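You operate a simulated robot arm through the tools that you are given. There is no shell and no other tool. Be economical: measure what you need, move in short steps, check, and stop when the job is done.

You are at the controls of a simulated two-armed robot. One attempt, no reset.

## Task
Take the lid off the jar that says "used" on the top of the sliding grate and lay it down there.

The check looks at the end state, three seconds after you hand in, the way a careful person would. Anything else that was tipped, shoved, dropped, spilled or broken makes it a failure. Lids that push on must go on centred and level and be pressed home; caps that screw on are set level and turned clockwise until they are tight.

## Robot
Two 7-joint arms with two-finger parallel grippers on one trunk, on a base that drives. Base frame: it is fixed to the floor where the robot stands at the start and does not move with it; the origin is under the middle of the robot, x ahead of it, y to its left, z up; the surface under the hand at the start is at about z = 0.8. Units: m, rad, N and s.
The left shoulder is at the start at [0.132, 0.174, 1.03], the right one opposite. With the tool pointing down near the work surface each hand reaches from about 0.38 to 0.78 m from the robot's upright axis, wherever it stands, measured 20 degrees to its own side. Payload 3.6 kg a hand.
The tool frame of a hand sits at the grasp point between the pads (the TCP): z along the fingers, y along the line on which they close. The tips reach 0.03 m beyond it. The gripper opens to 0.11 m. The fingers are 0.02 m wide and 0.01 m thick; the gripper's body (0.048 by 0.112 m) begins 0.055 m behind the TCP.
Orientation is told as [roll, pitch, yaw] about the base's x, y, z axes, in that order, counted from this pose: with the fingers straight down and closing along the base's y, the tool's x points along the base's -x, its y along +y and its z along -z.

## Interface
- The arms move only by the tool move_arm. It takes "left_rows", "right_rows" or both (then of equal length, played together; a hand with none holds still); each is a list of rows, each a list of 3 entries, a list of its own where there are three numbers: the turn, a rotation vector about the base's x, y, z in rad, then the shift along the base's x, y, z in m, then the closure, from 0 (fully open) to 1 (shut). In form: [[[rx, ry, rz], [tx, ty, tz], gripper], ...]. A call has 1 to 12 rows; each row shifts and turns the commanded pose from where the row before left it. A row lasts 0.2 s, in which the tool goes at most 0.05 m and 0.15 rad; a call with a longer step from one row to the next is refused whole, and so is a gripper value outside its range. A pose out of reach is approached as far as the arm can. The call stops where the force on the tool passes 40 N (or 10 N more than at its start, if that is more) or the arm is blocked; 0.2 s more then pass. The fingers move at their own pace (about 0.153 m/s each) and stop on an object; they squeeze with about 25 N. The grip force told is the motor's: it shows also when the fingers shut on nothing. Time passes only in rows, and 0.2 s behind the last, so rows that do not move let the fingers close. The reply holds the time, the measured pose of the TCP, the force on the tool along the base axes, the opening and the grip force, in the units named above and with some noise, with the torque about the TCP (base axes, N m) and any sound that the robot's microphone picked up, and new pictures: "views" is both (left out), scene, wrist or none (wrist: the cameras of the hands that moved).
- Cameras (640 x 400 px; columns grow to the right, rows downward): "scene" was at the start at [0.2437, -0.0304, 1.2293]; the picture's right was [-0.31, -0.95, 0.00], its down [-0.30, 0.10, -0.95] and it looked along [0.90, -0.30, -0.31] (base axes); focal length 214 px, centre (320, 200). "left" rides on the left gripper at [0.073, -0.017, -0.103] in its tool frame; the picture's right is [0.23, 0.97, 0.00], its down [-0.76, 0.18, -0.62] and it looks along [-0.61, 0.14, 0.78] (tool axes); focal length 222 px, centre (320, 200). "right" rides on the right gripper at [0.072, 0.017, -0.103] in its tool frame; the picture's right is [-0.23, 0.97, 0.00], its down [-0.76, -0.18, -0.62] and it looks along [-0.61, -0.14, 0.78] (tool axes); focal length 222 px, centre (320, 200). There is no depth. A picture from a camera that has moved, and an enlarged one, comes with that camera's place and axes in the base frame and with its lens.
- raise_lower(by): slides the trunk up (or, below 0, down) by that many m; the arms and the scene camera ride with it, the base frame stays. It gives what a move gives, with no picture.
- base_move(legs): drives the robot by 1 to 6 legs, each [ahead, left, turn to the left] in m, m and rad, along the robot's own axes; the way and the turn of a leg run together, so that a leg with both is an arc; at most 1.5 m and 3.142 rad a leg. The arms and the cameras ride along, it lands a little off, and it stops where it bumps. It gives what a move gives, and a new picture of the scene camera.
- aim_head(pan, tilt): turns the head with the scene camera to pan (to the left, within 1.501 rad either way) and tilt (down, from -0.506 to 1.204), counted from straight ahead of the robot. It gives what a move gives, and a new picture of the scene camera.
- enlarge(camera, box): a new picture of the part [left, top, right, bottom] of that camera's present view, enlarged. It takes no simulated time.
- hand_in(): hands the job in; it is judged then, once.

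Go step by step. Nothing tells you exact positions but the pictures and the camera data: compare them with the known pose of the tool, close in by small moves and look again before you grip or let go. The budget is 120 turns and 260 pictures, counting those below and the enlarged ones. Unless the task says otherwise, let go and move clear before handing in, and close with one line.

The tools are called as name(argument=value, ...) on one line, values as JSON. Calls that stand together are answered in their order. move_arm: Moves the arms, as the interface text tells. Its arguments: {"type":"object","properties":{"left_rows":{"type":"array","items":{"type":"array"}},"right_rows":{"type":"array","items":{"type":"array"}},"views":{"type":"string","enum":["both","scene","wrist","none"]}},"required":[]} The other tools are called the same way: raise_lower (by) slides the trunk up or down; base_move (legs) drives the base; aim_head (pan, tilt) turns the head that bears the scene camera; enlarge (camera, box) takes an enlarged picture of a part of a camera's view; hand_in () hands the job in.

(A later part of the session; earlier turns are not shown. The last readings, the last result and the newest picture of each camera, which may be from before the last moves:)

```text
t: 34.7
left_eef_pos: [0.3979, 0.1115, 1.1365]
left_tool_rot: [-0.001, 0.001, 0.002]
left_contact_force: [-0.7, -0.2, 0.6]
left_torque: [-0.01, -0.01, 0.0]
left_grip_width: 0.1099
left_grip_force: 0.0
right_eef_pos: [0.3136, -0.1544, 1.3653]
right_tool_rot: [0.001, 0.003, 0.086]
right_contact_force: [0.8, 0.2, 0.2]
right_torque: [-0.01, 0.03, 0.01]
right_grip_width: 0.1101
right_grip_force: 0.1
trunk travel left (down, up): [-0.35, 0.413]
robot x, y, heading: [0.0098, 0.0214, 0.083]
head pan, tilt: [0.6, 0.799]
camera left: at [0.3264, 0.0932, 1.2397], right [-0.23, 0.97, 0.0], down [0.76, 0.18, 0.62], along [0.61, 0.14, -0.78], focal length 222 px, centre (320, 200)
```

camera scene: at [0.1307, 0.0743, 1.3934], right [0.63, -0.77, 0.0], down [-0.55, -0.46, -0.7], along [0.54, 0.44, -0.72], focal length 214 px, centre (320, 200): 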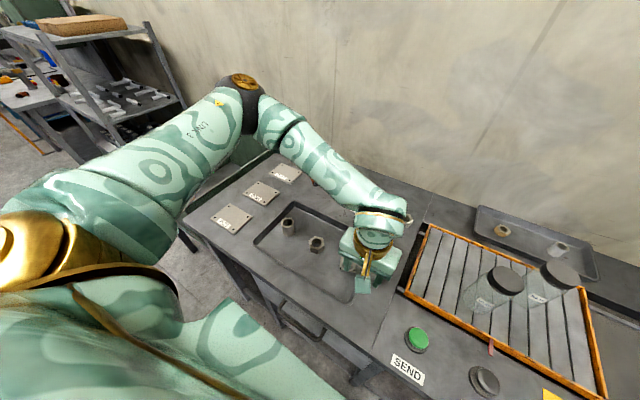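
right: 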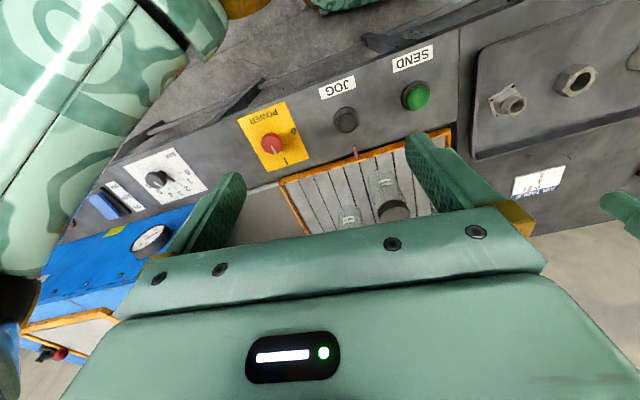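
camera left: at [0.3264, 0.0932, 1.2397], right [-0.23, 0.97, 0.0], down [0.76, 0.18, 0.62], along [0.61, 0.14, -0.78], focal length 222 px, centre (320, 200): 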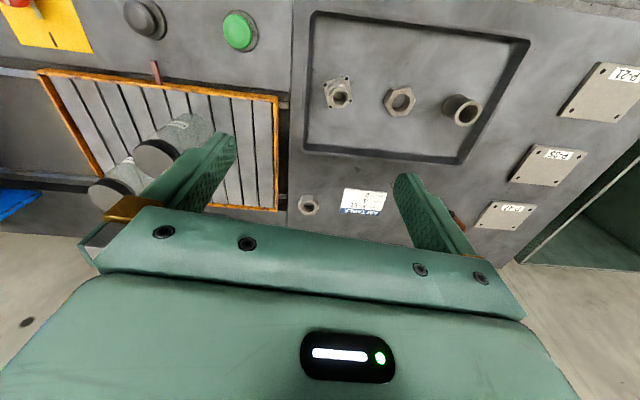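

The tray is back to within a few millimetres of where it began. Now I'll raise the trunk more so the elbow stays well above the table, and turn the left hand again.

raise_lower(by=0.2)

move_arm(left_rows=[[[0, 0, 0.143], [0.01, 0.005, -0.015], 0], [[0, 0, 0.143], [0.01, 0.005, -0.015], 0], [[0, 0, 0.143], [0.01, 0.005, -0.015], 0], [[0, 0, 0.143], [0.01, 0.005, -0.015], 0], [[0, 0, 0.143], [0.01, 0.005, -0.015], 0], [[0, 0, 0.143], [0.01, 0.005, -0.015], 0], [[0, 0, 0.143], [0.01, 0, -0.015], 0], [[0, 0, 0.143], [0.01, 0, -0.015], 0], [[0, 0, 0.143], [0.01, 0, -0.01], 0], [[0, 0, 0.143], [0.01, 0, -0.01], 0], [[0, 0, 0.141], [0.01, 0, -0.01], 0]], views="none")

move_arm(left_rows=[[[-0.14, 0, 0], [0, 0, -0.01], 0], [[-0.14, 0, 0], [0, 0, -0.01], 0], [[-0.14, 0, 0], [0, 0, -0.01], 0], [[-0.14, 0, 0], [0, 0, -0.01], 0], [[-0.14, 0, 0], [0, 0, -0.01], 0], [[-0.14, 0, 0], [0.005, 0, -0.01], 0], [[-0.14, 0, 0], [0.005, 0, 0], 0], [[-0.14, 0, 0], [0.005, 0, 0], 0], [[-0.14, 0, 0], [0.005, 0, 0], 0], [[-0.14, 0, 0], [0, 0, 0], 0]])

```text
t: 36.9
left_eef_pos: [0.3968, 0.11, 1.3329]
left_tool_rot: [-0.001, 0.002, 0.002]
left_contact_force: [-0.6, 0.6, 0.7]
left_torque: [0.06, -0.01, 0.04]
left_grip_width: 0.1102
left_grip_force: 0.0
right_eef_pos: [0.3138, -0.1539, 1.5652]
right_tool_rot: [0.002, 0.005, 0.087]
right_contact_force: [-0.4, 0.0, -0.9]
right_torque: [0.03, -0.01, 0.01]
right_grip_width: 0.11
right_grip_force: 0.0
trunk travel left (down, up): [-0.55, 0.213]
robot x, y, heading: [0.0106, 0.0186, 0.086]
head pan, tilt: [0.6, 0.799]
```

```text
t: 39.3
left_eef_pos: [0.5081, 0.1408, 1.1843]
left_tool_rot: [0.001, 0.001, 1.574]
left_contact_force: [0.0, 0.3, 1.1]
left_torque: [0.01, -0.01, 0.0]
left_grip_width: 0.1099
left_grip_force: 0.1
right_eef_pos: [0.3143, -0.1546, 1.5641]
right_tool_rot: [0.002, 0.004, 0.088]
right_contact_force: [0.0, 0.2, 0.0]
right_torque: [0.01, 0.01, 0.02]
right_grip_width: 0.11
right_grip_force: 0.1
trunk travel left (down, up): [-0.55, 0.213]
robot x, y, heading: [0.0085, 0.0178, 0.083]
head pan, tilt: [0.6, 0.799]
```

```text
t: 41.5
left_eef_pos: [0.5275, 0.1411, 1.1238]
left_tool_rot: [0.008, 1.402, 1.579]
left_contact_force: [-0.1, 0.4, 0.3]
left_torque: [-0.01, 0.01, -0.01]
left_grip_width: 0.1098
left_grip_force: 0.1
right_eef_pos: [0.3125, -0.1532, 1.5645]
right_tool_rot: [0.002, 0.003, 0.087]
right_contact_force: [0.3, 0.7, -0.1]
right_torque: [0.01, -0.01, 0.02]
right_grip_width: 0.1099
right_grip_force: 0.0
trunk travel left (down, up): [-0.55, 0.213]
robot x, y, heading: [0.0078, 0.02, 0.083]
head pan, tilt: [0.6, 0.799]
camera scene: at [0.0889, 0.0704, 1.5948], right [0.63, -0.77, 0.0], down [-0.55, -0.45, -0.7], along [0.54, 0.44, -0.72], focal length 214 px, centre (320, 200)
camera left: at [0.5448, 0.2303, 1.2131], right [-0.97, -0.04, 0.23], down [-0.18, 0.74, -0.65], along [-0.14, -0.67, -0.73], focal length 222 px, centre (320, 200)
```

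scene: 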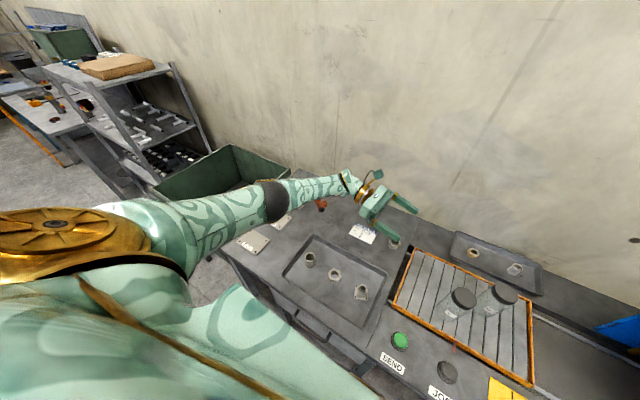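
left: 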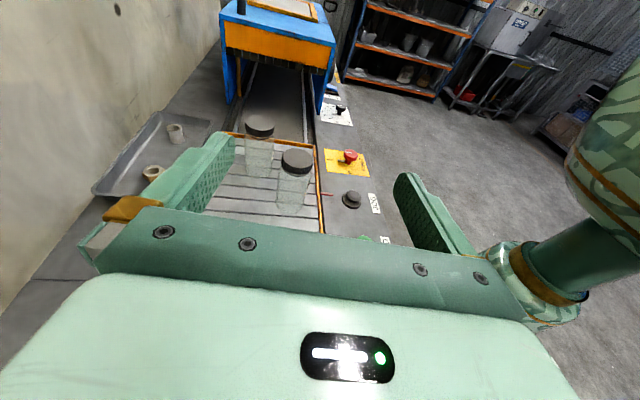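

The hand is turned and higher. I'll lower it in steps with the elbow in view.

move_arm(left_rows=[[[0, 0, 0], [0, -0.01, -0.035], 0], [[0, 0, 0], [0, -0.01, -0.035], 0], [[0, 0, 0], [0, -0.01, -0.035], 0], [[0, 0, 0], [0, -0.01, -0.035], 0], [[0, 0, 0], [0, -0.01, -0.03], 0]])

```text
t: 42.7
left_eef_pos: [0.4864, 0.0907, 1.03]
left_tool_rot: [0.0, 1.4, 1.576]
left_contact_force: [-1.2, 0.4, 0.0]
left_torque: [0.04, -0.03, -0.01]
left_grip_width: 0.1101
left_grip_force: 0.1
left hand out of reach, approached as far as the arm can: row 2, 3, 4, 5
right_eef_pos: [0.3128, -0.1536, 1.5652]
right_tool_rot: [-0.001, 0.003, 0.088]
right_contact_force: [0.1, -0.2, 0.0]
right_torque: [-0.04, -0.04, 0.03]
right_grip_width: 0.1099
right_grip_force: 0.0
trunk travel left (down, up): [-0.55, 0.213]
robot x, y, heading: [0.0087, 0.0226, 0.083]
head pan, tilt: [0.6, 0.799]
camera scene: at [0.0883, 0.0709, 1.5949], right [0.63, -0.77, 0.0], down [-0.55, -0.46, -0.7], along [0.54, 0.44, -0.72], focal length 214 px, centre (320, 200)
camera left: at [0.5038, 0.18, 1.1192], right [-0.97, -0.04, 0.22], down [-0.18, 0.74, -0.64], along [-0.14, -0.67, -0.73], focal length 222 px, centre (320, 200)
```

scene: 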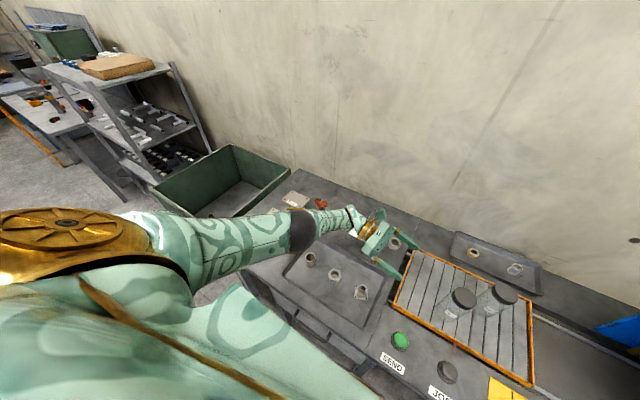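
left: 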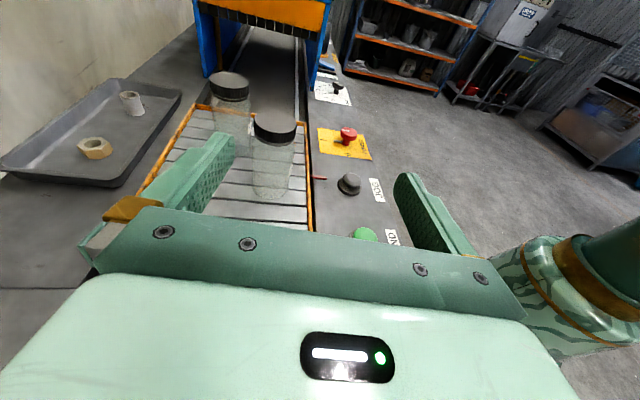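

That's out of reach with the trunk so high. I'll come down 0.12 m, a middle height, and check.

raise_lower(by=-0.12)

move_arm(left_rows=[[[0, 0, 0], [0, 0, 0], 0]])

```text
t: 44.2
left_eef_pos: [0.4868, 0.0906, 0.9106]
left_tool_rot: [0.005, 1.4, 1.578]
left_contact_force: [-0.5, -0.4, 0.3]
left_torque: [0.01, 0.01, 0.0]
left_grip_width: 0.1098
left_grip_force: 0.0
right_eef_pos: [0.3134, -0.1534, 1.4458]
right_tool_rot: [0.002, 0.003, 0.086]
right_contact_force: [-0.6, 0.3, -0.2]
right_torque: [-0.02, -0.03, -0.01]
right_grip_width: 0.1102
right_grip_force: 0.0
trunk travel left (down, up): [-0.43, 0.333]
robot x, y, heading: [0.0071, 0.0172, 0.09]
head pan, tilt: [0.6, 0.799]
```

```text
t: 44.6
left_eef_pos: [0.4872, 0.0909, 0.9105]
left_tool_rot: [0.007, 1.4, 1.578]
left_contact_force: [-0.3, -0.1, 0.8]
left_torque: [-0.02, 0.0, 0.02]
left_grip_width: 0.11
left_grip_force: 0.0
right_eef_pos: [0.3121, -0.1541, 1.4458]
right_tool_rot: [0.001, 0.002, 0.087]
right_contact_force: [0.1, -0.8, 0.2]
right_torque: [0.04, -0.01, 0.03]
right_grip_width: 0.1099
right_grip_force: 0.2
trunk travel left (down, up): [-0.43, 0.333]
robot x, y, heading: [0.007, 0.0207, 0.087]
head pan, tilt: [0.6, 0.799]
camera scene: at [0.108, 0.0723, 1.4742], right [0.63, -0.77, 0.0], down [-0.55, -0.46, -0.7], along [0.54, 0.44, -0.72], focal length 214 px, centre (320, 200)
camera left: at [0.5044, 0.1802, 0.9996], right [-0.97, -0.04, 0.23], down [-0.18, 0.74, -0.64], along [-0.14, -0.67, -0.73], focal length 222 px, centre (320, 200)
```

scene: 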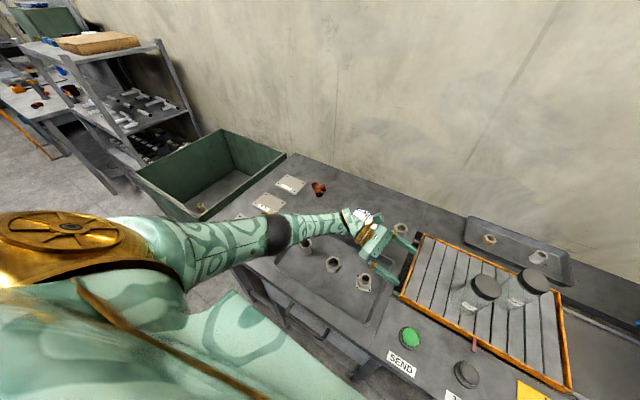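
left: 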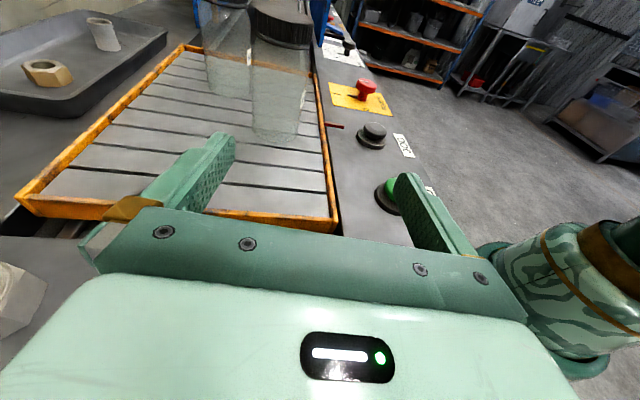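

The elbow is still rather low above the tray parts. I'll lift the hand and approach diagonally from front-left instead, which keeps the arm more compact.

move_arm(left_rows=[[[0, 0, 0], [0, 0, 0.04], 0], [[0, 0, 0], [0, 0, 0.04], 0], [[0, 0, 0], [0, 0, 0.04], 0], [[0, 0, 0.12], [-0.005, -0.016, 0], 0], [[0, 0, 0.12], [-0.005, -0.016, 0], 0], [[0, 0, 0.12], [-0.005, -0.016, 0], 0], [[0, 0, 0.12], [-0.005, -0.016, 0], 0], [[0, 0, 0.12], [-0.005, -0.016, 0], 0], [[0, 0, 0.1], [-0.005, 0, 0], 0]])

```text
t: 46.6
left_eef_pos: [0.4557, 0.0142, 1.0278]
left_tool_rot: [0.007, 1.399, 2.213]
left_contact_force: [0.2, 0.9, 0.4]
left_torque: [0.01, -0.03, 0.01]
left_grip_width: 0.11
left_grip_force: 0.1
left hand out of reach, approached as far as the arm can: row 8
right_eef_pos: [0.3115, -0.1533, 1.4452]
right_tool_rot: [0.002, 0.004, 0.089]
right_contact_force: [0.1, -0.5, 0.6]
right_torque: [-0.02, 0.03, -0.02]
right_grip_width: 0.1098
right_grip_force: 0.1
trunk travel left (down, up): [-0.43, 0.333]
robot x, y, heading: [0.0064, 0.0207, 0.084]
head pan, tilt: [0.6, 0.799]
camera scene: at [0.1068, 0.0717, 1.4743], right [0.63, -0.77, 0.0], down [-0.55, -0.45, -0.7], along [0.54, 0.44, -0.72], focal length 214 px, centre (320, 200)
camera left: at [0.4176, 0.0963, 1.119], right [-0.76, -0.61, 0.23], down [-0.58, 0.49, -0.64], along [0.28, -0.62, -0.73], focal length 222 px, centre (320, 200)
```

scene: 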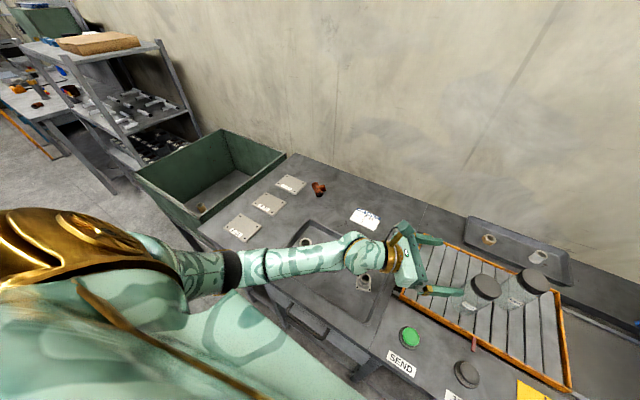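
left: 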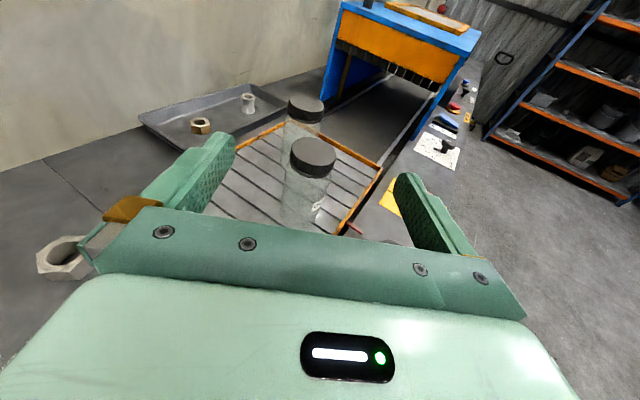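

The forearm now stays clear of the tray, but the elbow is low. I'll raise the trunk again in this more compact posture, then lower only the hand.

raise_lower(by=0.12)

move_arm(left_rows=[[[0, 0, 0], [0, 0, -0.04], 0], [[0, 0, 0], [0, 0, -0.04], 0], [[0, 0, 0], [0, 0, -0.04], 0], [[0, 0, 0], [0, 0, -0.04], 0], [[0, 0, 0], [0, 0, -0.04], 0]])

```text
t: 48.1
left_eef_pos: [0.4565, 0.0145, 1.1491]
left_tool_rot: [0.004, 1.398, 2.206]
left_contact_force: [-0.4, 0.1, -0.5]
left_torque: [0.03, -0.01, 0.02]
left_grip_width: 0.1097
left_grip_force: 0.0
right_eef_pos: [0.3123, -0.1545, 1.565]
right_tool_rot: [0.001, 0.004, 0.087]
right_contact_force: [0.5, 0.1, -0.1]
right_torque: [-0.01, 0.0, 0.02]
right_grip_width: 0.1097
right_grip_force: 0.0
trunk travel left (down, up): [-0.55, 0.213]
robot x, y, heading: [0.0127, 0.0175, 0.089]
head pan, tilt: [0.6, 0.799]
```

```text
t: 49.3
left_eef_pos: [0.4568, 0.014, 0.948]
left_tool_rot: [0.018, 1.398, 2.222]
left_contact_force: [0.2, 0.2, 0.7]
left_torque: [0.03, -0.05, 0.0]
left_grip_width: 0.1099
left_grip_force: 0.0
right_eef_pos: [0.3148, -0.1548, 1.5645]
right_tool_rot: [0.002, 0.005, 0.087]
right_contact_force: [0.0, -0.6, -0.8]
right_torque: [-0.01, 0.01, -0.01]
right_grip_width: 0.11
right_grip_force: 0.0
trunk travel left (down, up): [-0.55, 0.213]
robot x, y, heading: [0.0113, 0.0213, 0.087]
head pan, tilt: [0.6, 0.799]
camera scene: at [0.0894, 0.07, 1.5948], right [0.63, -0.77, 0.0], down [-0.55, -0.45, -0.7], along [0.54, 0.44, -0.72], focal length 214 px, centre (320, 200)
camera left: at [0.4181, 0.0964, 1.0387], right [-0.76, -0.61, 0.23], down [-0.59, 0.49, -0.64], along [0.28, -0.62, -0.73], focal length 222 px, centre (320, 200)
```

scene: 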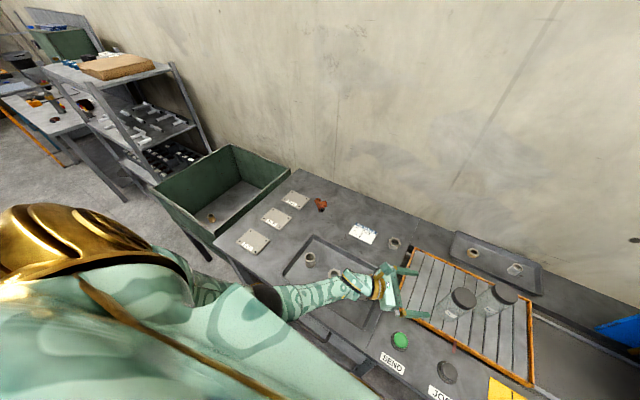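
left: 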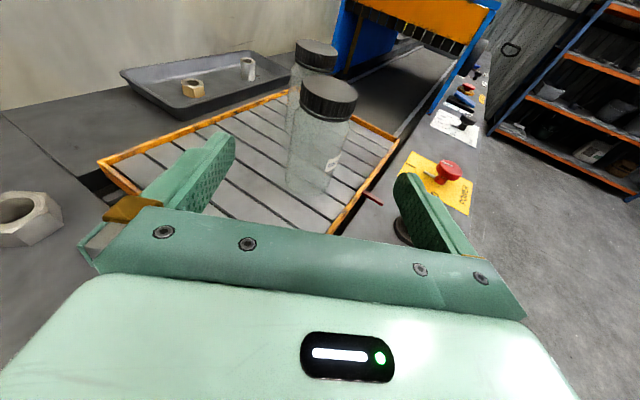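

The posture is fine now: forearm well above the tray and the fingers aimed along (0.6, -0.8) at the jar. I'll lower to z≈0.88 with a small sideways correction.

move_arm(left_rows=[[[0, 0, 0], [-0.003, -0.002, -0.025], 0], [[0, 0, 0], [-0.003, -0.003, -0.025], 0], [[0, 0, 0], [0, 0, -0.02], 0], [[0, 0, 0], [0, 0, 0], 0]])

enlarge(camera="scene", box=[240, 200, 540, 390])

```text
t: 50.3
left_eef_pos: [0.4418, 0.0091, 0.9003]
left_tool_rot: [0.003, 1.399, 2.209]
left_contact_force: [0.0, -0.4, -0.2]
left_torque: [0.02, 0.0, 0.03]
left_grip_width: 0.1101
left_grip_force: 0.1
left hand out of reach, approached as far as the arm can: row 2, 3
right_eef_pos: [0.3133, -0.155, 1.5645]
right_tool_rot: [0.003, 0.003, 0.088]
right_contact_force: [-0.6, 0.0, 0.4]
right_torque: [-0.01, -0.01, 0.04]
right_grip_width: 0.1103
right_grip_force: 0.1
trunk travel left (down, up): [-0.55, 0.213]
robot x, y, heading: [0.0132, 0.0206, 0.087]
head pan, tilt: [0.6, 0.799]
camera scene: at [0.0892, 0.0702, 1.5948], right [0.63, -0.77, 0.0], down [-0.55, -0.45, -0.7], along [0.54, 0.44, -0.72], focal length 214 px, centre (320, 200)
camera left: at [0.4035, 0.0907, 0.9909], right [-0.76, -0.61, 0.22], down [-0.58, 0.5, -0.64], along [0.28, -0.62, -0.73], focal length 222 px, centre (320, 200)
```

scene: 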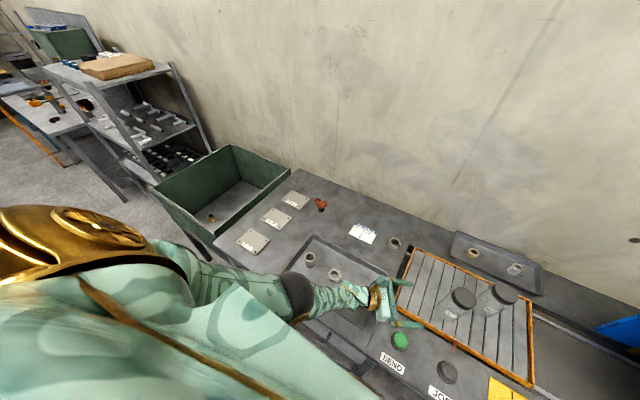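
left: 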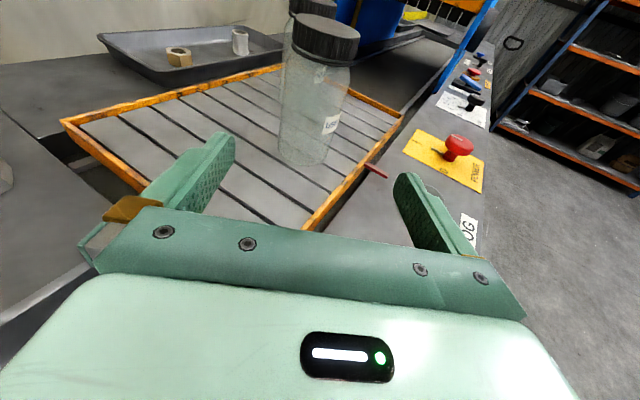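

```text
2.11 times, centred on (390, 295) of scene
camera zoom: at [0.0892, 0.0702, 1.5948], right [0.63, -0.77, 0.0], down [-0.55, -0.45, -0.7], along [0.54, 0.44, -0.72], focal length 452 px, centre (173, 0)
```

zoom: 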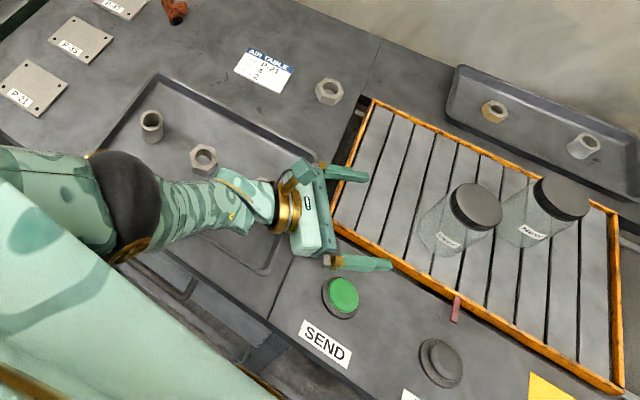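

The arm is just about fully stretched, with the elbow at z≈1.07, so there is room to come down. I'll lift the hand a little and lower the trunk 0.1 m.

move_arm(left_rows=[[[0, 0, 0], [0.005, 0, 0.04], 0], [[0, 0, 0], [0.005, 0, 0.04], 0]], views="none")

raise_lower(by=-0.1)

move_arm(left_rows=[[[0, 0, 0], [0, 0, 0], 0]])

```text
t: 50.9
left_eef_pos: [0.4524, 0.0096, 0.9804]
left_tool_rot: [0.002, 1.395, 2.204]
left_contact_force: [0.1, -0.8, 0.8]
left_torque: [0.0, 0.01, 0.02]
left_grip_width: 0.1097
left_grip_force: 0.1
right_eef_pos: [0.3126, -0.154, 1.565]
right_tool_rot: [0.003, 0.003, 0.089]
right_contact_force: [-0.2, 0.1, -0.3]
right_torque: [0.01, 0.01, -0.01]
right_grip_width: 0.11
right_grip_force: 0.0
trunk travel left (down, up): [-0.55, 0.213]
robot x, y, heading: [0.0124, 0.0196, 0.087]
head pan, tilt: [0.6, 0.799]
```

```text
t: 52.2
left_eef_pos: [0.4516, 0.0086, 0.8805]
left_tool_rot: [0.001, 1.398, 2.205]
left_contact_force: [0.8, -0.6, 0.2]
left_torque: [0.0, -0.01, -0.01]
left_grip_width: 0.11
left_grip_force: 0.1
right_eef_pos: [0.3117, -0.1534, 1.4659]
right_tool_rot: [0.002, 0.002, 0.088]
right_contact_force: [0.9, -0.2, 0.0]
right_torque: [0.01, -0.05, -0.03]
right_grip_width: 0.1099
right_grip_force: 0.1
trunk travel left (down, up): [-0.45, 0.313]
robot x, y, heading: [0.01, 0.0193, 0.083]
head pan, tilt: [0.6, 0.799]
```

```text
t: 52.6
left_eef_pos: [0.4519, 0.0097, 0.8809]
left_tool_rot: [0.003, 1.397, 2.204]
left_contact_force: [-0.1, -0.3, -0.6]
left_torque: [-0.01, 0.02, -0.02]
left_grip_width: 0.1101
left_grip_force: 0.2
right_eef_pos: [0.3117, -0.1543, 1.4659]
right_tool_rot: [0.002, 0.003, 0.087]
right_contact_force: [0.2, -0.6, 0.5]
right_torque: [-0.01, -0.01, 0.0]
right_grip_width: 0.11
right_grip_force: 0.0
trunk travel left (down, up): [-0.45, 0.313]
robot x, y, heading: [0.0081, 0.0239, 0.086]
head pan, tilt: [0.6, 0.799]
camera scene: at [0.1035, 0.0718, 1.4943], right [0.63, -0.77, 0.0], down [-0.55, -0.46, -0.7], along [0.54, 0.44, -0.72], focal length 214 px, centre (320, 200)
camera left: at [0.4134, 0.0904, 0.9709], right [-0.76, -0.61, 0.22], down [-0.58, 0.5, -0.64], along [0.28, -0.62, -0.73], focal length 222 px, centre (320, 200)
```

scene: 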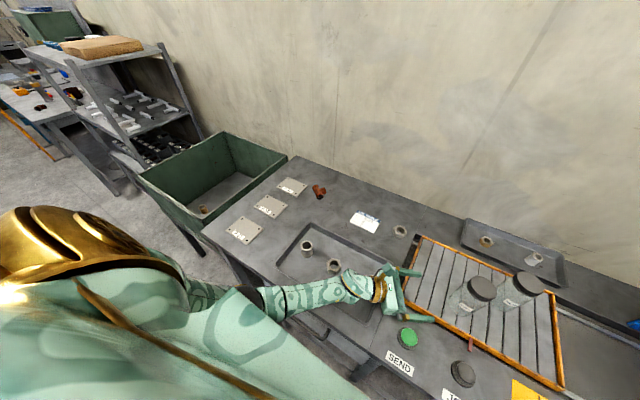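
left: 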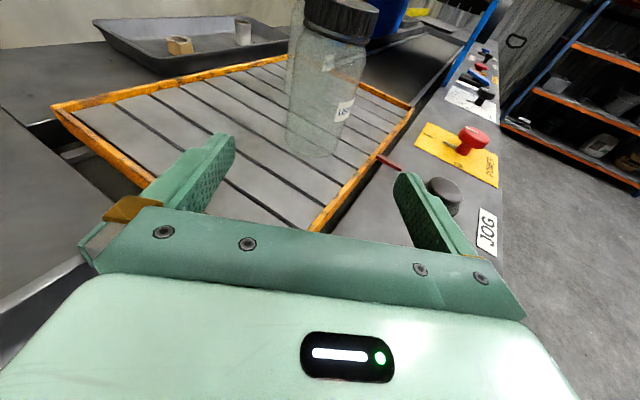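

The line to the jar is centred. I'll advance half of the remaining 0.13 m and check that nothing is touched.

move_arm(left_rows=[[[0, 0, 0], [0.0131, -0.0178, 0], 0], [[0, 0, 0], [0.0131, -0.0178, 0], 0], [[0, 0, 0], [0.0131, -0.0178, -0.002], 0], [[0, 0, 0], [0, 0, 0], 0]])

```text
t: 53.6
left_eef_pos: [0.4906, -0.0443, 0.8779]
left_tool_rot: [0.002, 1.397, 2.207]
left_contact_force: [0.3, 0.2, 0.5]
left_torque: [-0.02, 0.03, -0.01]
left_grip_width: 0.1097
left_grip_force: 0.1
right_eef_pos: [0.3128, -0.1535, 1.4653]
right_tool_rot: [0.001, 0.003, 0.088]
right_contact_force: [0.5, 0.0, 0.4]
right_torque: [0.0, -0.01, 0.01]
right_grip_width: 0.1101
right_grip_force: 0.1
trunk travel left (down, up): [-0.45, 0.313]
robot x, y, heading: [0.0078, 0.0188, 0.085]
head pan, tilt: [0.6, 0.799]
camera scene: at [0.1031, 0.0723, 1.4943], right [0.63, -0.77, 0.0], down [-0.55, -0.46, -0.7], along [0.54, 0.44, -0.72], focal length 214 px, centre (320, 200)
camera left: at [0.4528, 0.037, 0.9684], right [-0.76, -0.61, 0.22], down [-0.58, 0.5, -0.64], along [0.28, -0.62, -0.73], focal length 222 px, centre (320, 200)
```

scene: 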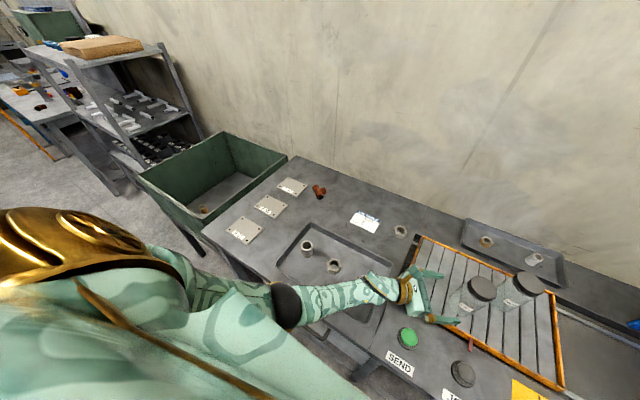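
left: 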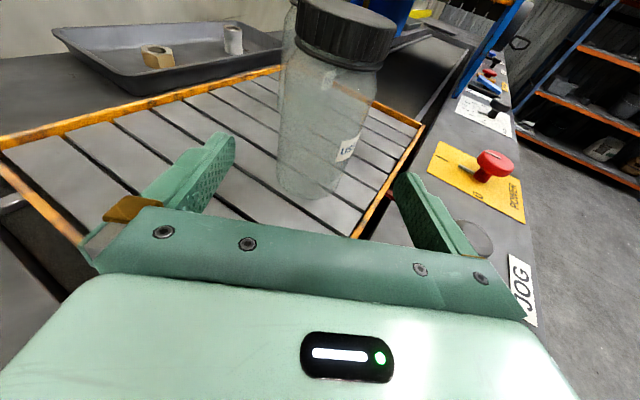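

Clear and centred. I'll advance the rest.

move_arm(left_rows=[[[0, 0, 0], [0.0131, -0.0178, -0.001], 0], [[0, 0, 0], [0.0131, -0.0178, -0.001], 0], [[0, 0, 0], [0.0131, -0.0178, -0.001], 0], [[0, 0, 0], [0, 0, 0], 0]])

```text
t: 54.6
left_eef_pos: [0.5378, -0.0817, 0.8954]
left_tool_rot: [-0.139, 1.393, 2.084]
left_contact_force: [1.0, 0.2, -0.1]
left_torque: [0.0, 0.02, 0.04]
left_grip_width: 0.1098
left_grip_force: 0.0
left hand out of reach, approached as far as the arm can: row 3
right_eef_pos: [0.3129, -0.1544, 1.465]
right_tool_rot: [0.002, 0.004, 0.088]
right_contact_force: [0.2, 0.1, 0.0]
right_torque: [-0.02, -0.01, 0.01]
right_grip_width: 0.1102
right_grip_force: 0.1
trunk travel left (down, up): [-0.45, 0.313]
robot x, y, heading: [0.0116, 0.0199, 0.09]
head pan, tilt: [0.6, 0.799]
camera scene: at [0.1037, 0.0718, 1.4943], right [0.63, -0.77, 0.0], down [-0.55, -0.45, -0.7], along [0.54, 0.44, -0.72], focal length 214 px, centre (320, 200)
camera left: at [0.4971, -0.0015, 0.9871], right [-0.76, -0.62, 0.2], down [-0.58, 0.5, -0.64], along [0.3, -0.6, -0.74], focal length 222 px, centre (320, 200)
```

scene: 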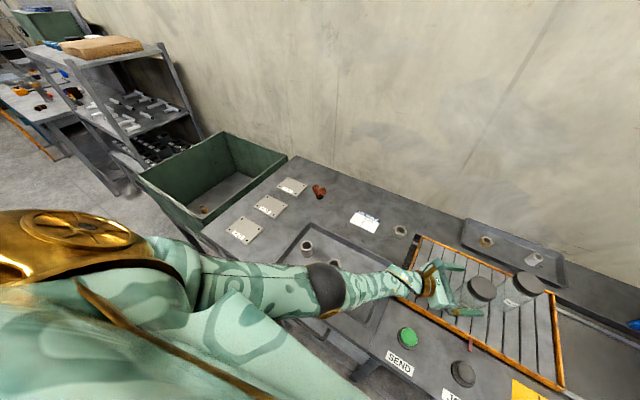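
left: 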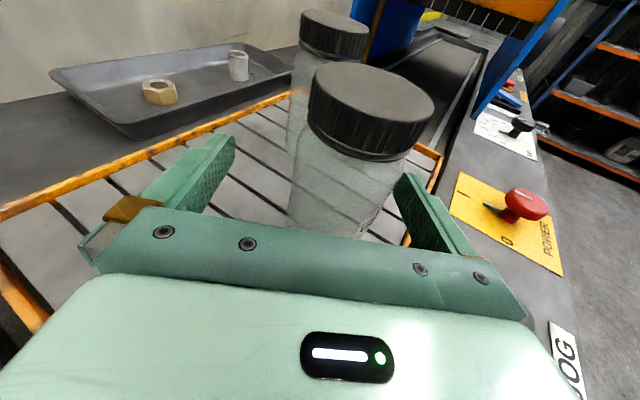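

The arm ran out of reach at the end; the jar is untouched between the fingers. I'll back off, raise the hand, lower the trunk 0.09 m, and try again.

move_arm(left_rows=[[[0, 0, 0], [-0.0157, 0.0124, -0.003], 0], [[0, 0, 0], [-0.0157, 0.0124, -0.003], 0], [[0, 0, 0], [-0.0157, 0.0124, -0.003], 0], [[0, 0, 0], [0, 0.01, 0.04], 0], [[0, 0, 0], [0, 0, 0.04], 0]], views="none")

raise_lower(by=-0.09)

move_arm(left_rows=[[[0, 0, 0], [0, 0, 0], 0]])

```text
t: 55.8
left_eef_pos: [0.4798, -0.0486, 0.9669]
left_tool_rot: [0.001, 1.399, 2.204]
left_contact_force: [0.6, -0.1, -0.5]
left_torque: [0.01, 0.02, -0.01]
left_grip_width: 0.1098
left_grip_force: 0.0
right_eef_pos: [0.3137, -0.1534, 1.4653]
right_tool_rot: [0.001, 0.006, 0.088]
right_contact_force: [0.3, -0.7, 0.2]
right_torque: [0.0, 0.03, -0.02]
right_grip_width: 0.1099
right_grip_force: 0.1
trunk travel left (down, up): [-0.45, 0.313]
robot x, y, heading: [0.0109, 0.02, 0.09]
head pan, tilt: [0.6, 0.799]
```

```text
t: 57.0
left_eef_pos: [0.4782, -0.0495, 0.8762]
left_tool_rot: [0.002, 1.398, 2.205]
left_contact_force: [0.7, 0.5, 0.6]
left_torque: [0.01, -0.01, -0.01]
left_grip_width: 0.1099
left_grip_force: 0.0
right_eef_pos: [0.312, -0.154, 1.3758]
right_tool_rot: [0.002, 0.004, 0.087]
right_contact_force: [0.3, 0.1, 0.1]
right_torque: [0.0, -0.03, 0.01]
right_grip_width: 0.1097
right_grip_force: 0.0
trunk travel left (down, up): [-0.36, 0.403]
robot x, y, heading: [0.0069, 0.0217, 0.086]
head pan, tilt: [0.6, 0.799]
```

```text
t: 57.4
left_eef_pos: [0.4772, -0.0492, 0.8742]
left_tool_rot: [-0.001, 1.396, 2.203]
left_contact_force: [0.2, -1.1, 0.6]
left_torque: [-0.01, 0.01, -0.04]
left_grip_width: 0.1097
left_grip_force: 0.1
right_eef_pos: [0.3125, -0.154, 1.3745]
right_tool_rot: [0.001, 0.003, 0.087]
right_contact_force: [-0.9, 0.4, -0.2]
right_torque: [0.03, 0.02, 0.0]
right_grip_width: 0.1101
right_grip_force: 0.1
trunk travel left (down, up): [-0.36, 0.403]
robot x, y, heading: [0.0095, 0.0195, 0.081]
head pan, tilt: [0.6, 0.799]
camera scene: at [0.1276, 0.074, 1.4035], right [0.63, -0.77, 0.0], down [-0.55, -0.46, -0.7], along [0.54, 0.44, -0.72], focal length 214 px, centre (320, 200)
camera left: at [0.4396, 0.0325, 0.9652], right [-0.76, -0.61, 0.22], down [-0.58, 0.5, -0.64], along [0.28, -0.62, -0.73], focal length 222 px, centre (320, 200)
```

scene: 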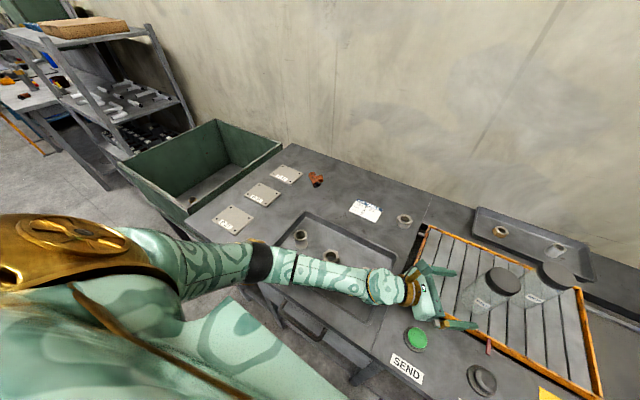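
left: 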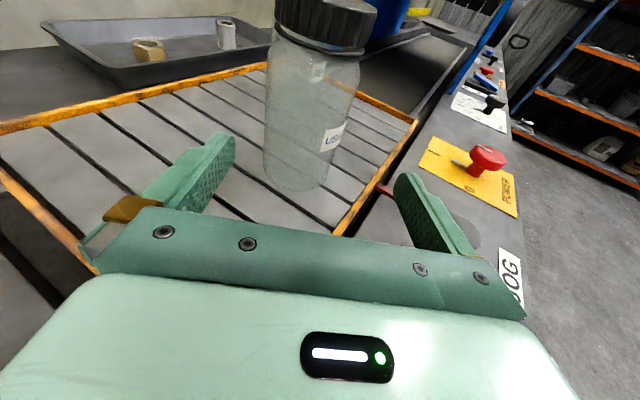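

Good posture. I'll shift 0.0146 m sideways to centre on the jar, then advance in small steps.

move_arm(left_rows=[[[0, 0, 0], [0.0118, 0.0086, 0], 0], [[0, 0, 0], [0.0105, -0.0143, 0], 0], [[0, 0, 0], [0.0105, -0.0143, 0], 0], [[0, 0, 0], [0, 0, 0], 0]], views="wrist")

```text
t: 58.4
left_eef_pos: [0.5108, -0.07, 0.8742]
left_tool_rot: [0.002, 1.395, 2.207]
left_contact_force: [-0.1, -0.1, -0.2]
left_torque: [0.01, 0.02, -0.01]
left_grip_width: 0.1099
left_grip_force: 0.0
right_eef_pos: [0.313, -0.1533, 1.3742]
right_tool_rot: [0.0, 0.003, 0.087]
right_contact_force: [-0.2, -0.2, 0.5]
right_torque: [0.0, -0.02, 0.04]
right_grip_width: 0.11
right_grip_force: 0.0
trunk travel left (down, up): [-0.36, 0.403]
robot x, y, heading: [0.0079, 0.0186, 0.086]
head pan, tilt: [0.6, 0.799]
camera left: at [0.4726, 0.012, 0.9647], right [-0.76, -0.61, 0.22], down [-0.58, 0.5, -0.64], along [0.28, -0.62, -0.73], focal length 222 px, centre (320, 200)
```

left: 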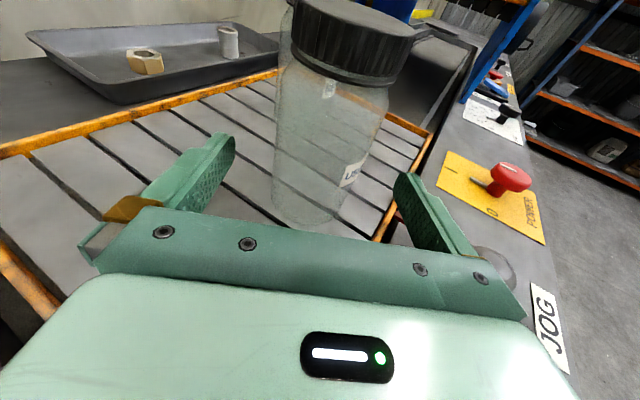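

move_arm(left_rows=[[[0, 0, 0], [0.0105, -0.0143, 0], 0], [[0, 0, 0], [0.0105, -0.0143, 0], 0], [[0, 0, 0], [0, 0, 0], 0]], views="both")

```text
t: 59.2
left_eef_pos: [0.5317, -0.0981, 0.8761]
left_tool_rot: [-0.001, 1.399, 2.205]
left_contact_force: [0.2, -0.1, 0.4]
left_torque: [0.01, -0.06, 0.0]
left_grip_width: 0.1103
left_grip_force: 0.1
right_eef_pos: [0.3134, -0.154, 1.3749]
right_tool_rot: [0.0, 0.003, 0.088]
right_contact_force: [-0.3, -0.1, 0.6]
right_torque: [0.0, -0.01, 0.0]
right_grip_width: 0.1099
right_grip_force: 0.0
trunk travel left (down, up): [-0.36, 0.403]
robot x, y, heading: [0.0073, 0.0189, 0.085]
head pan, tilt: [0.6, 0.799]
camera scene: at [0.1276, 0.0743, 1.4035], right [0.63, -0.77, 0.0], down [-0.55, -0.46, -0.7], along [0.54, 0.44, -0.72], focal length 214 px, centre (320, 200)
camera left: at [0.4932, -0.0163, 0.9647], right [-0.76, -0.61, 0.22], down [-0.58, 0.5, -0.64], along [0.28, -0.62, -0.73], focal length 222 px, centre (320, 200)
```

scene: 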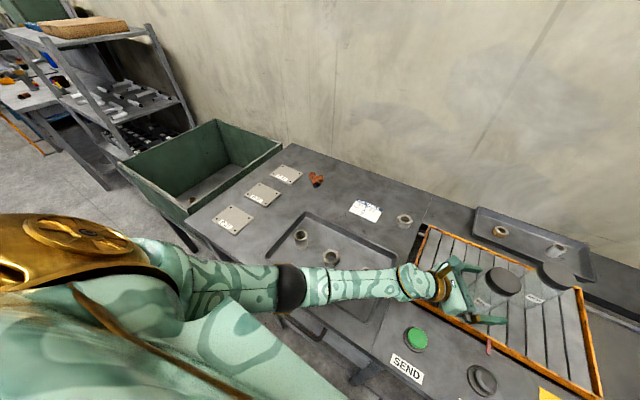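
left: 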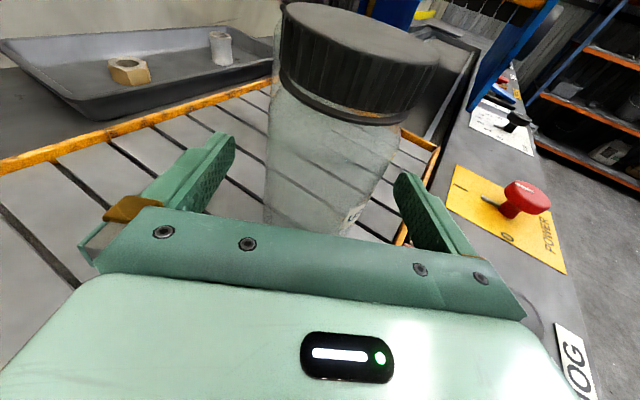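

The jar stands between the pads. I'll close partway first to check the centring.

move_arm(left_rows=[[[0, 0, 0], [0, 0, 0], 0.3], [[0, 0, 0], [0, 0, 0], 0.36], [[0, 0, 0], [0, 0, 0], 0.36]], views="wrist")

aim_head(pan=-0.35, tilt=0.85)

```text
t: 60.0
left_eef_pos: [0.5327, -0.0988, 0.8758]
left_tool_rot: [0.001, 1.397, 2.205]
left_contact_force: [0.1, 1.1, -0.2]
left_torque: [0.0, 0.01, 0.01]
left_grip_width: 0.0701
left_grip_force: 0.0
right_eef_pos: [0.3124, -0.1547, 1.3757]
right_tool_rot: [0.002, 0.003, 0.087]
right_contact_force: [0.2, 0.0, 0.0]
right_torque: [0.01, 0.01, 0.0]
right_grip_width: 0.1101
right_grip_force: 0.0
trunk travel left (down, up): [-0.36, 0.403]
robot x, y, heading: [0.012, 0.0238, 0.085]
head pan, tilt: [0.6, 0.799]
camera left: at [0.4931, -0.0164, 0.9647], right [-0.76, -0.61, 0.22], down [-0.58, 0.5, -0.64], along [0.28, -0.62, -0.73], focal length 222 px, centre (320, 200)
```

left: 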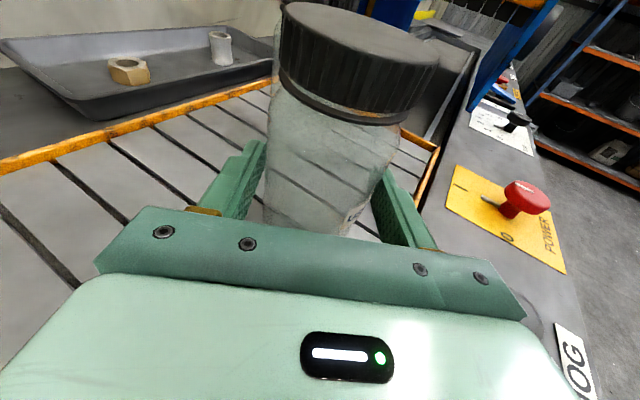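

```text
t: 61.3
left_eef_pos: [0.5313, -0.0971, 0.8745]
left_tool_rot: [0.003, 1.396, 2.204]
left_contact_force: [0.7, 0.3, 0.0]
left_torque: [0.0, 0.0, 0.02]
left_grip_width: 0.0704
left_grip_force: 0.1
right_eef_pos: [0.3126, -0.1531, 1.3755]
right_tool_rot: [0.002, 0.004, 0.087]
right_contact_force: [0.0, -0.9, 0.5]
right_torque: [0.03, -0.01, 0.02]
right_grip_width: 0.1099
right_grip_force: 0.1
trunk travel left (down, up): [-0.36, 0.403]
robot x, y, heading: [0.0128, 0.0213, 0.084]
head pan, tilt: [-0.351, 0.85]
camera scene: at [0.1409, 0.0024, 1.3994], right [-0.26, -0.97, 0.0], down [-0.73, 0.2, -0.66], along [0.64, -0.17, -0.75], focal length 214 px, centre (320, 200)
```

scene: 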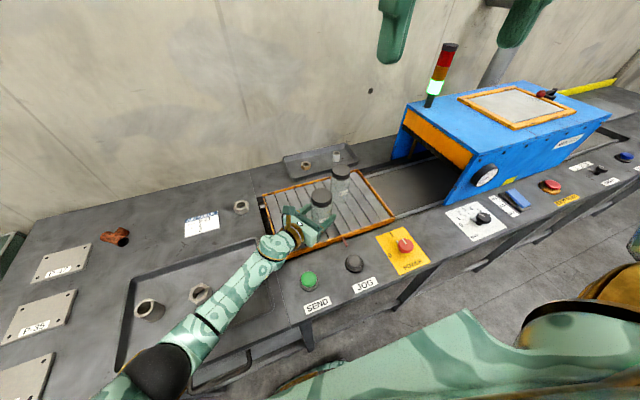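

The jar is centred in the fingers. I'll close the left hand on it.

move_arm(left_rows=[[[0, 0, 0], [0, 0, 0], 0.45], [[0, 0, 0], [0, 0, 0], 0.6], [[0, 0, 0], [0, 0, 0], 0.8], [[0, 0, 0], [0, 0, 0], 0.8]], views="wrist")

enlarge(camera="scene", box=[240, 140, 420, 260])

```text
t: 62.3
left_eef_pos: [0.5303, -0.0978, 0.8746]
left_tool_rot: [0.003, 1.396, 2.205]
left_contact_force: [0.2, 0.0, 0.5]
left_torque: [-0.03, -0.02, 0.02]
left_grip_width: 0.0625
left_grip_force: 24.4
right_eef_pos: [0.3127, -0.154, 1.375]
right_tool_rot: [0.002, 0.002, 0.087]
right_contact_force: [-0.8, 0.1, -0.9]
right_torque: [0.01, 0.01, 0.04]
right_grip_width: 0.1099
right_grip_force: 0.0
trunk travel left (down, up): [-0.36, 0.403]
robot x, y, heading: [0.0095, 0.0174, 0.086]
head pan, tilt: [-0.351, 0.85]
camera left: at [0.4932, -0.0164, 0.9646], right [-0.76, -0.61, 0.22], down [-0.58, 0.5, -0.64], along [0.28, -0.62, -0.73], focal length 222 px, centre (320, 200)
```

left: 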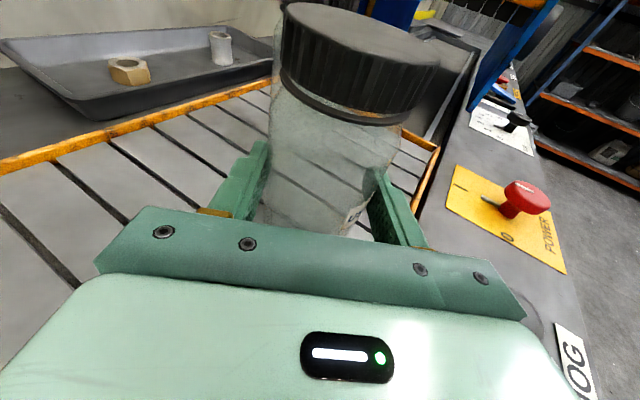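

```text
3.33 times, centred on (330, 200) of scene
camera zoom: at [0.1409, 0.0024, 1.3994], right [-0.26, -0.97, 0.0], down [-0.73, 0.2, -0.66], along [0.64, -0.17, -0.75], focal length 715 px, centre (287, 200)
```

zoom: 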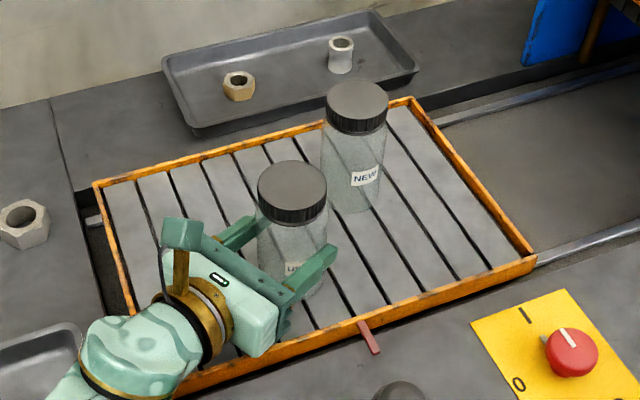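

The jar is held firmly (0.0625 m wide), and the lid top is at (0.537, -0.105, 0.948). Now I'll bring the right hand above the lid, pre-turned clockwise so there's room to unscrew.

move_arm(right_rows=[[[0, 0, -0.13], [0.028, 0.006, -0.034], 0], [[0, 0, -0.13], [0.028, 0.006, -0.034], 0], [[0, 0, -0.13], [0.028, 0.006, -0.034], 0], [[0, 0, -0.13], [0.028, 0.006, -0.034], 0], [[0, 0, -0.13], [0.028, 0.006, -0.034], 0], [[0, 0, -0.13], [0.028, 0.006, -0.034], 0], [[0, 0, -0.13], [0.028, 0.006, -0.034], 0], [[0, 0, -0.13], [0.028, 0.006, -0.034], 0], [[0, 0, 0], [0, 0, 0], 0]])

```text
t: 64.3
left_eef_pos: [0.5318, -0.0968, 0.8739]
left_tool_rot: [0.0, 1.398, 2.204]
left_contact_force: [-0.3, 0.5, 0.9]
left_torque: [-0.01, -0.01, 0.01]
left_grip_width: 0.0624
left_grip_force: 25.5
right_eef_pos: [0.5359, -0.1065, 1.1031]
right_tool_rot: [0.0, 0.005, -0.955]
right_contact_force: [1.0, -0.2, 0.3]
right_torque: [0.0, -0.01, 0.0]
right_grip_width: 0.1099
right_grip_force: 0.0
trunk travel left (down, up): [-0.36, 0.403]
robot x, y, heading: [0.0121, 0.0224, 0.084]
head pan, tilt: [-0.351, 0.85]
camera scene: at [0.1407, 0.0022, 1.3995], right [-0.26, -0.97, 0.0], down [-0.73, 0.2, -0.66], along [0.64, -0.17, -0.75], focal length 214 px, centre (320, 200)
camera right: at [0.51, -0.037, 1.2056], right [0.93, 0.38, 0.0], down [0.3, -0.73, 0.62], along [0.23, -0.57, -0.78], focal length 222 px, centre (320, 200)
```

scene: 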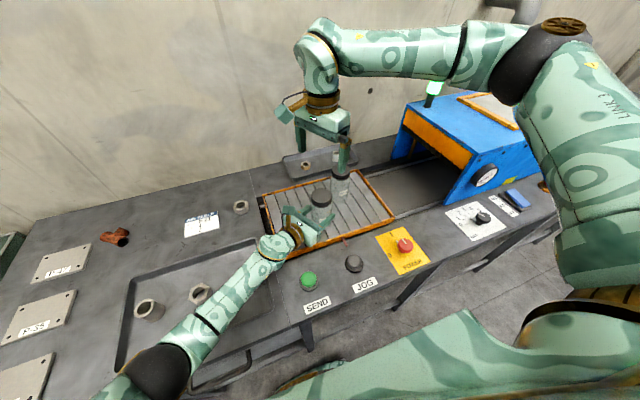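
right: 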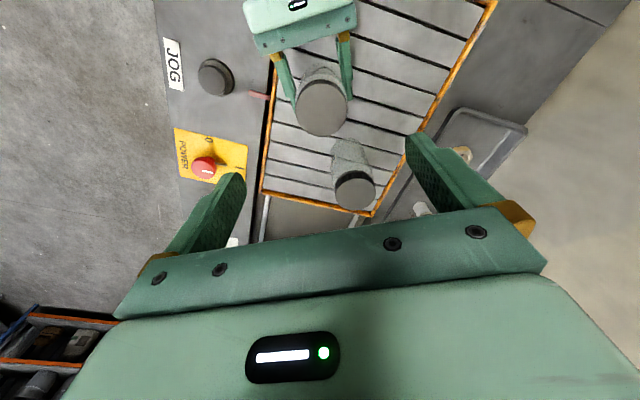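

The right hand is right over the lid. I'll descend until the tips are just above lid height and check.

move_arm(right_rows=[[[0, 0, 0], [0.001, 0.002, -0.04], 0], [[0, 0, 0], [0, 0, -0.04], 0], [[0, 0, 0], [0, 0, -0.03], 0], [[0, 0, 0], [0, 0, 0], 0]])

enlarge(camera="scene", box=[240, 100, 420, 260])

```text
t: 65.3
left_eef_pos: [0.5323, -0.0982, 0.8751]
left_tool_rot: [0.0, 1.397, 2.204]
left_contact_force: [0.6, 0.5, 1.0]
left_torque: [0.0, -0.13, 0.01]
left_grip_width: 0.0627
left_grip_force: 25.0
right_eef_pos: [0.5374, -0.1036, 0.9932]
right_tool_rot: [0.0, 0.003, -0.952]
right_contact_force: [0.0, 0.4, 0.2]
right_torque: [-0.01, 0.02, 0.0]
right_grip_width: 0.1099
right_grip_force: 0.0
trunk travel left (down, up): [-0.36, 0.403]
robot x, y, heading: [0.0082, 0.0191, 0.085]
head pan, tilt: [-0.351, 0.85]
camera scene: at [0.141, 0.0024, 1.3994], right [-0.26, -0.97, 0.0], down [-0.73, 0.2, -0.66], along [0.64, -0.17, -0.75], focal length 214 px, centre (320, 200)
camera right: at [0.511, -0.0353, 1.0959], right [0.93, 0.38, 0.0], down [0.3, -0.73, 0.62], along [0.23, -0.57, -0.78], focal length 222 px, centre (320, 200)
```

scene: 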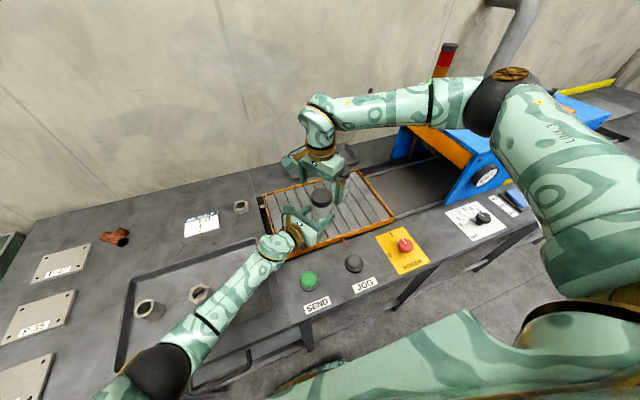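
right: 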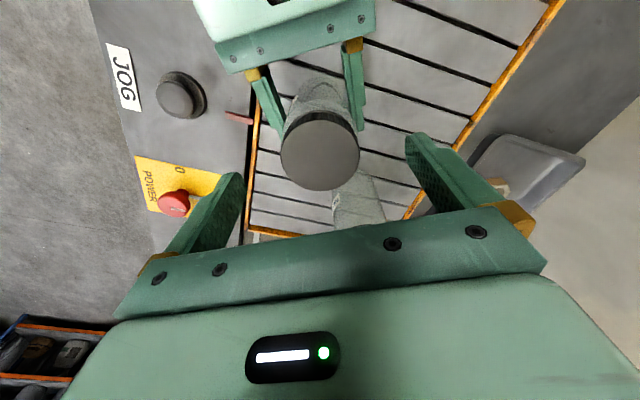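

```text
2.50 times, centred on (330, 180) of scene
camera zoom: at [0.141, 0.0024, 1.3994], right [-0.26, -0.97, 0.0], down [-0.73, 0.2, -0.66], along [0.64, -0.17, -0.75], focal length 536 px, centre (295, 250)
```

zoom: 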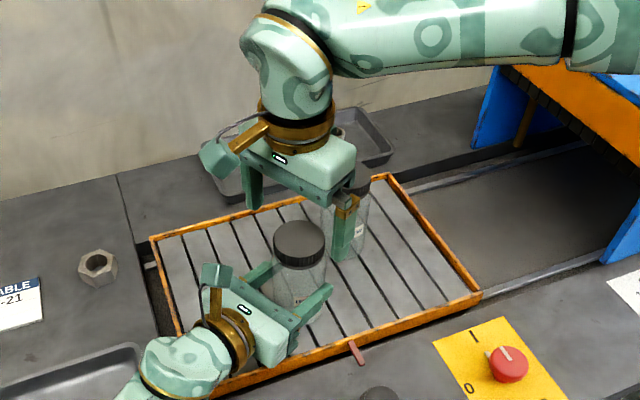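

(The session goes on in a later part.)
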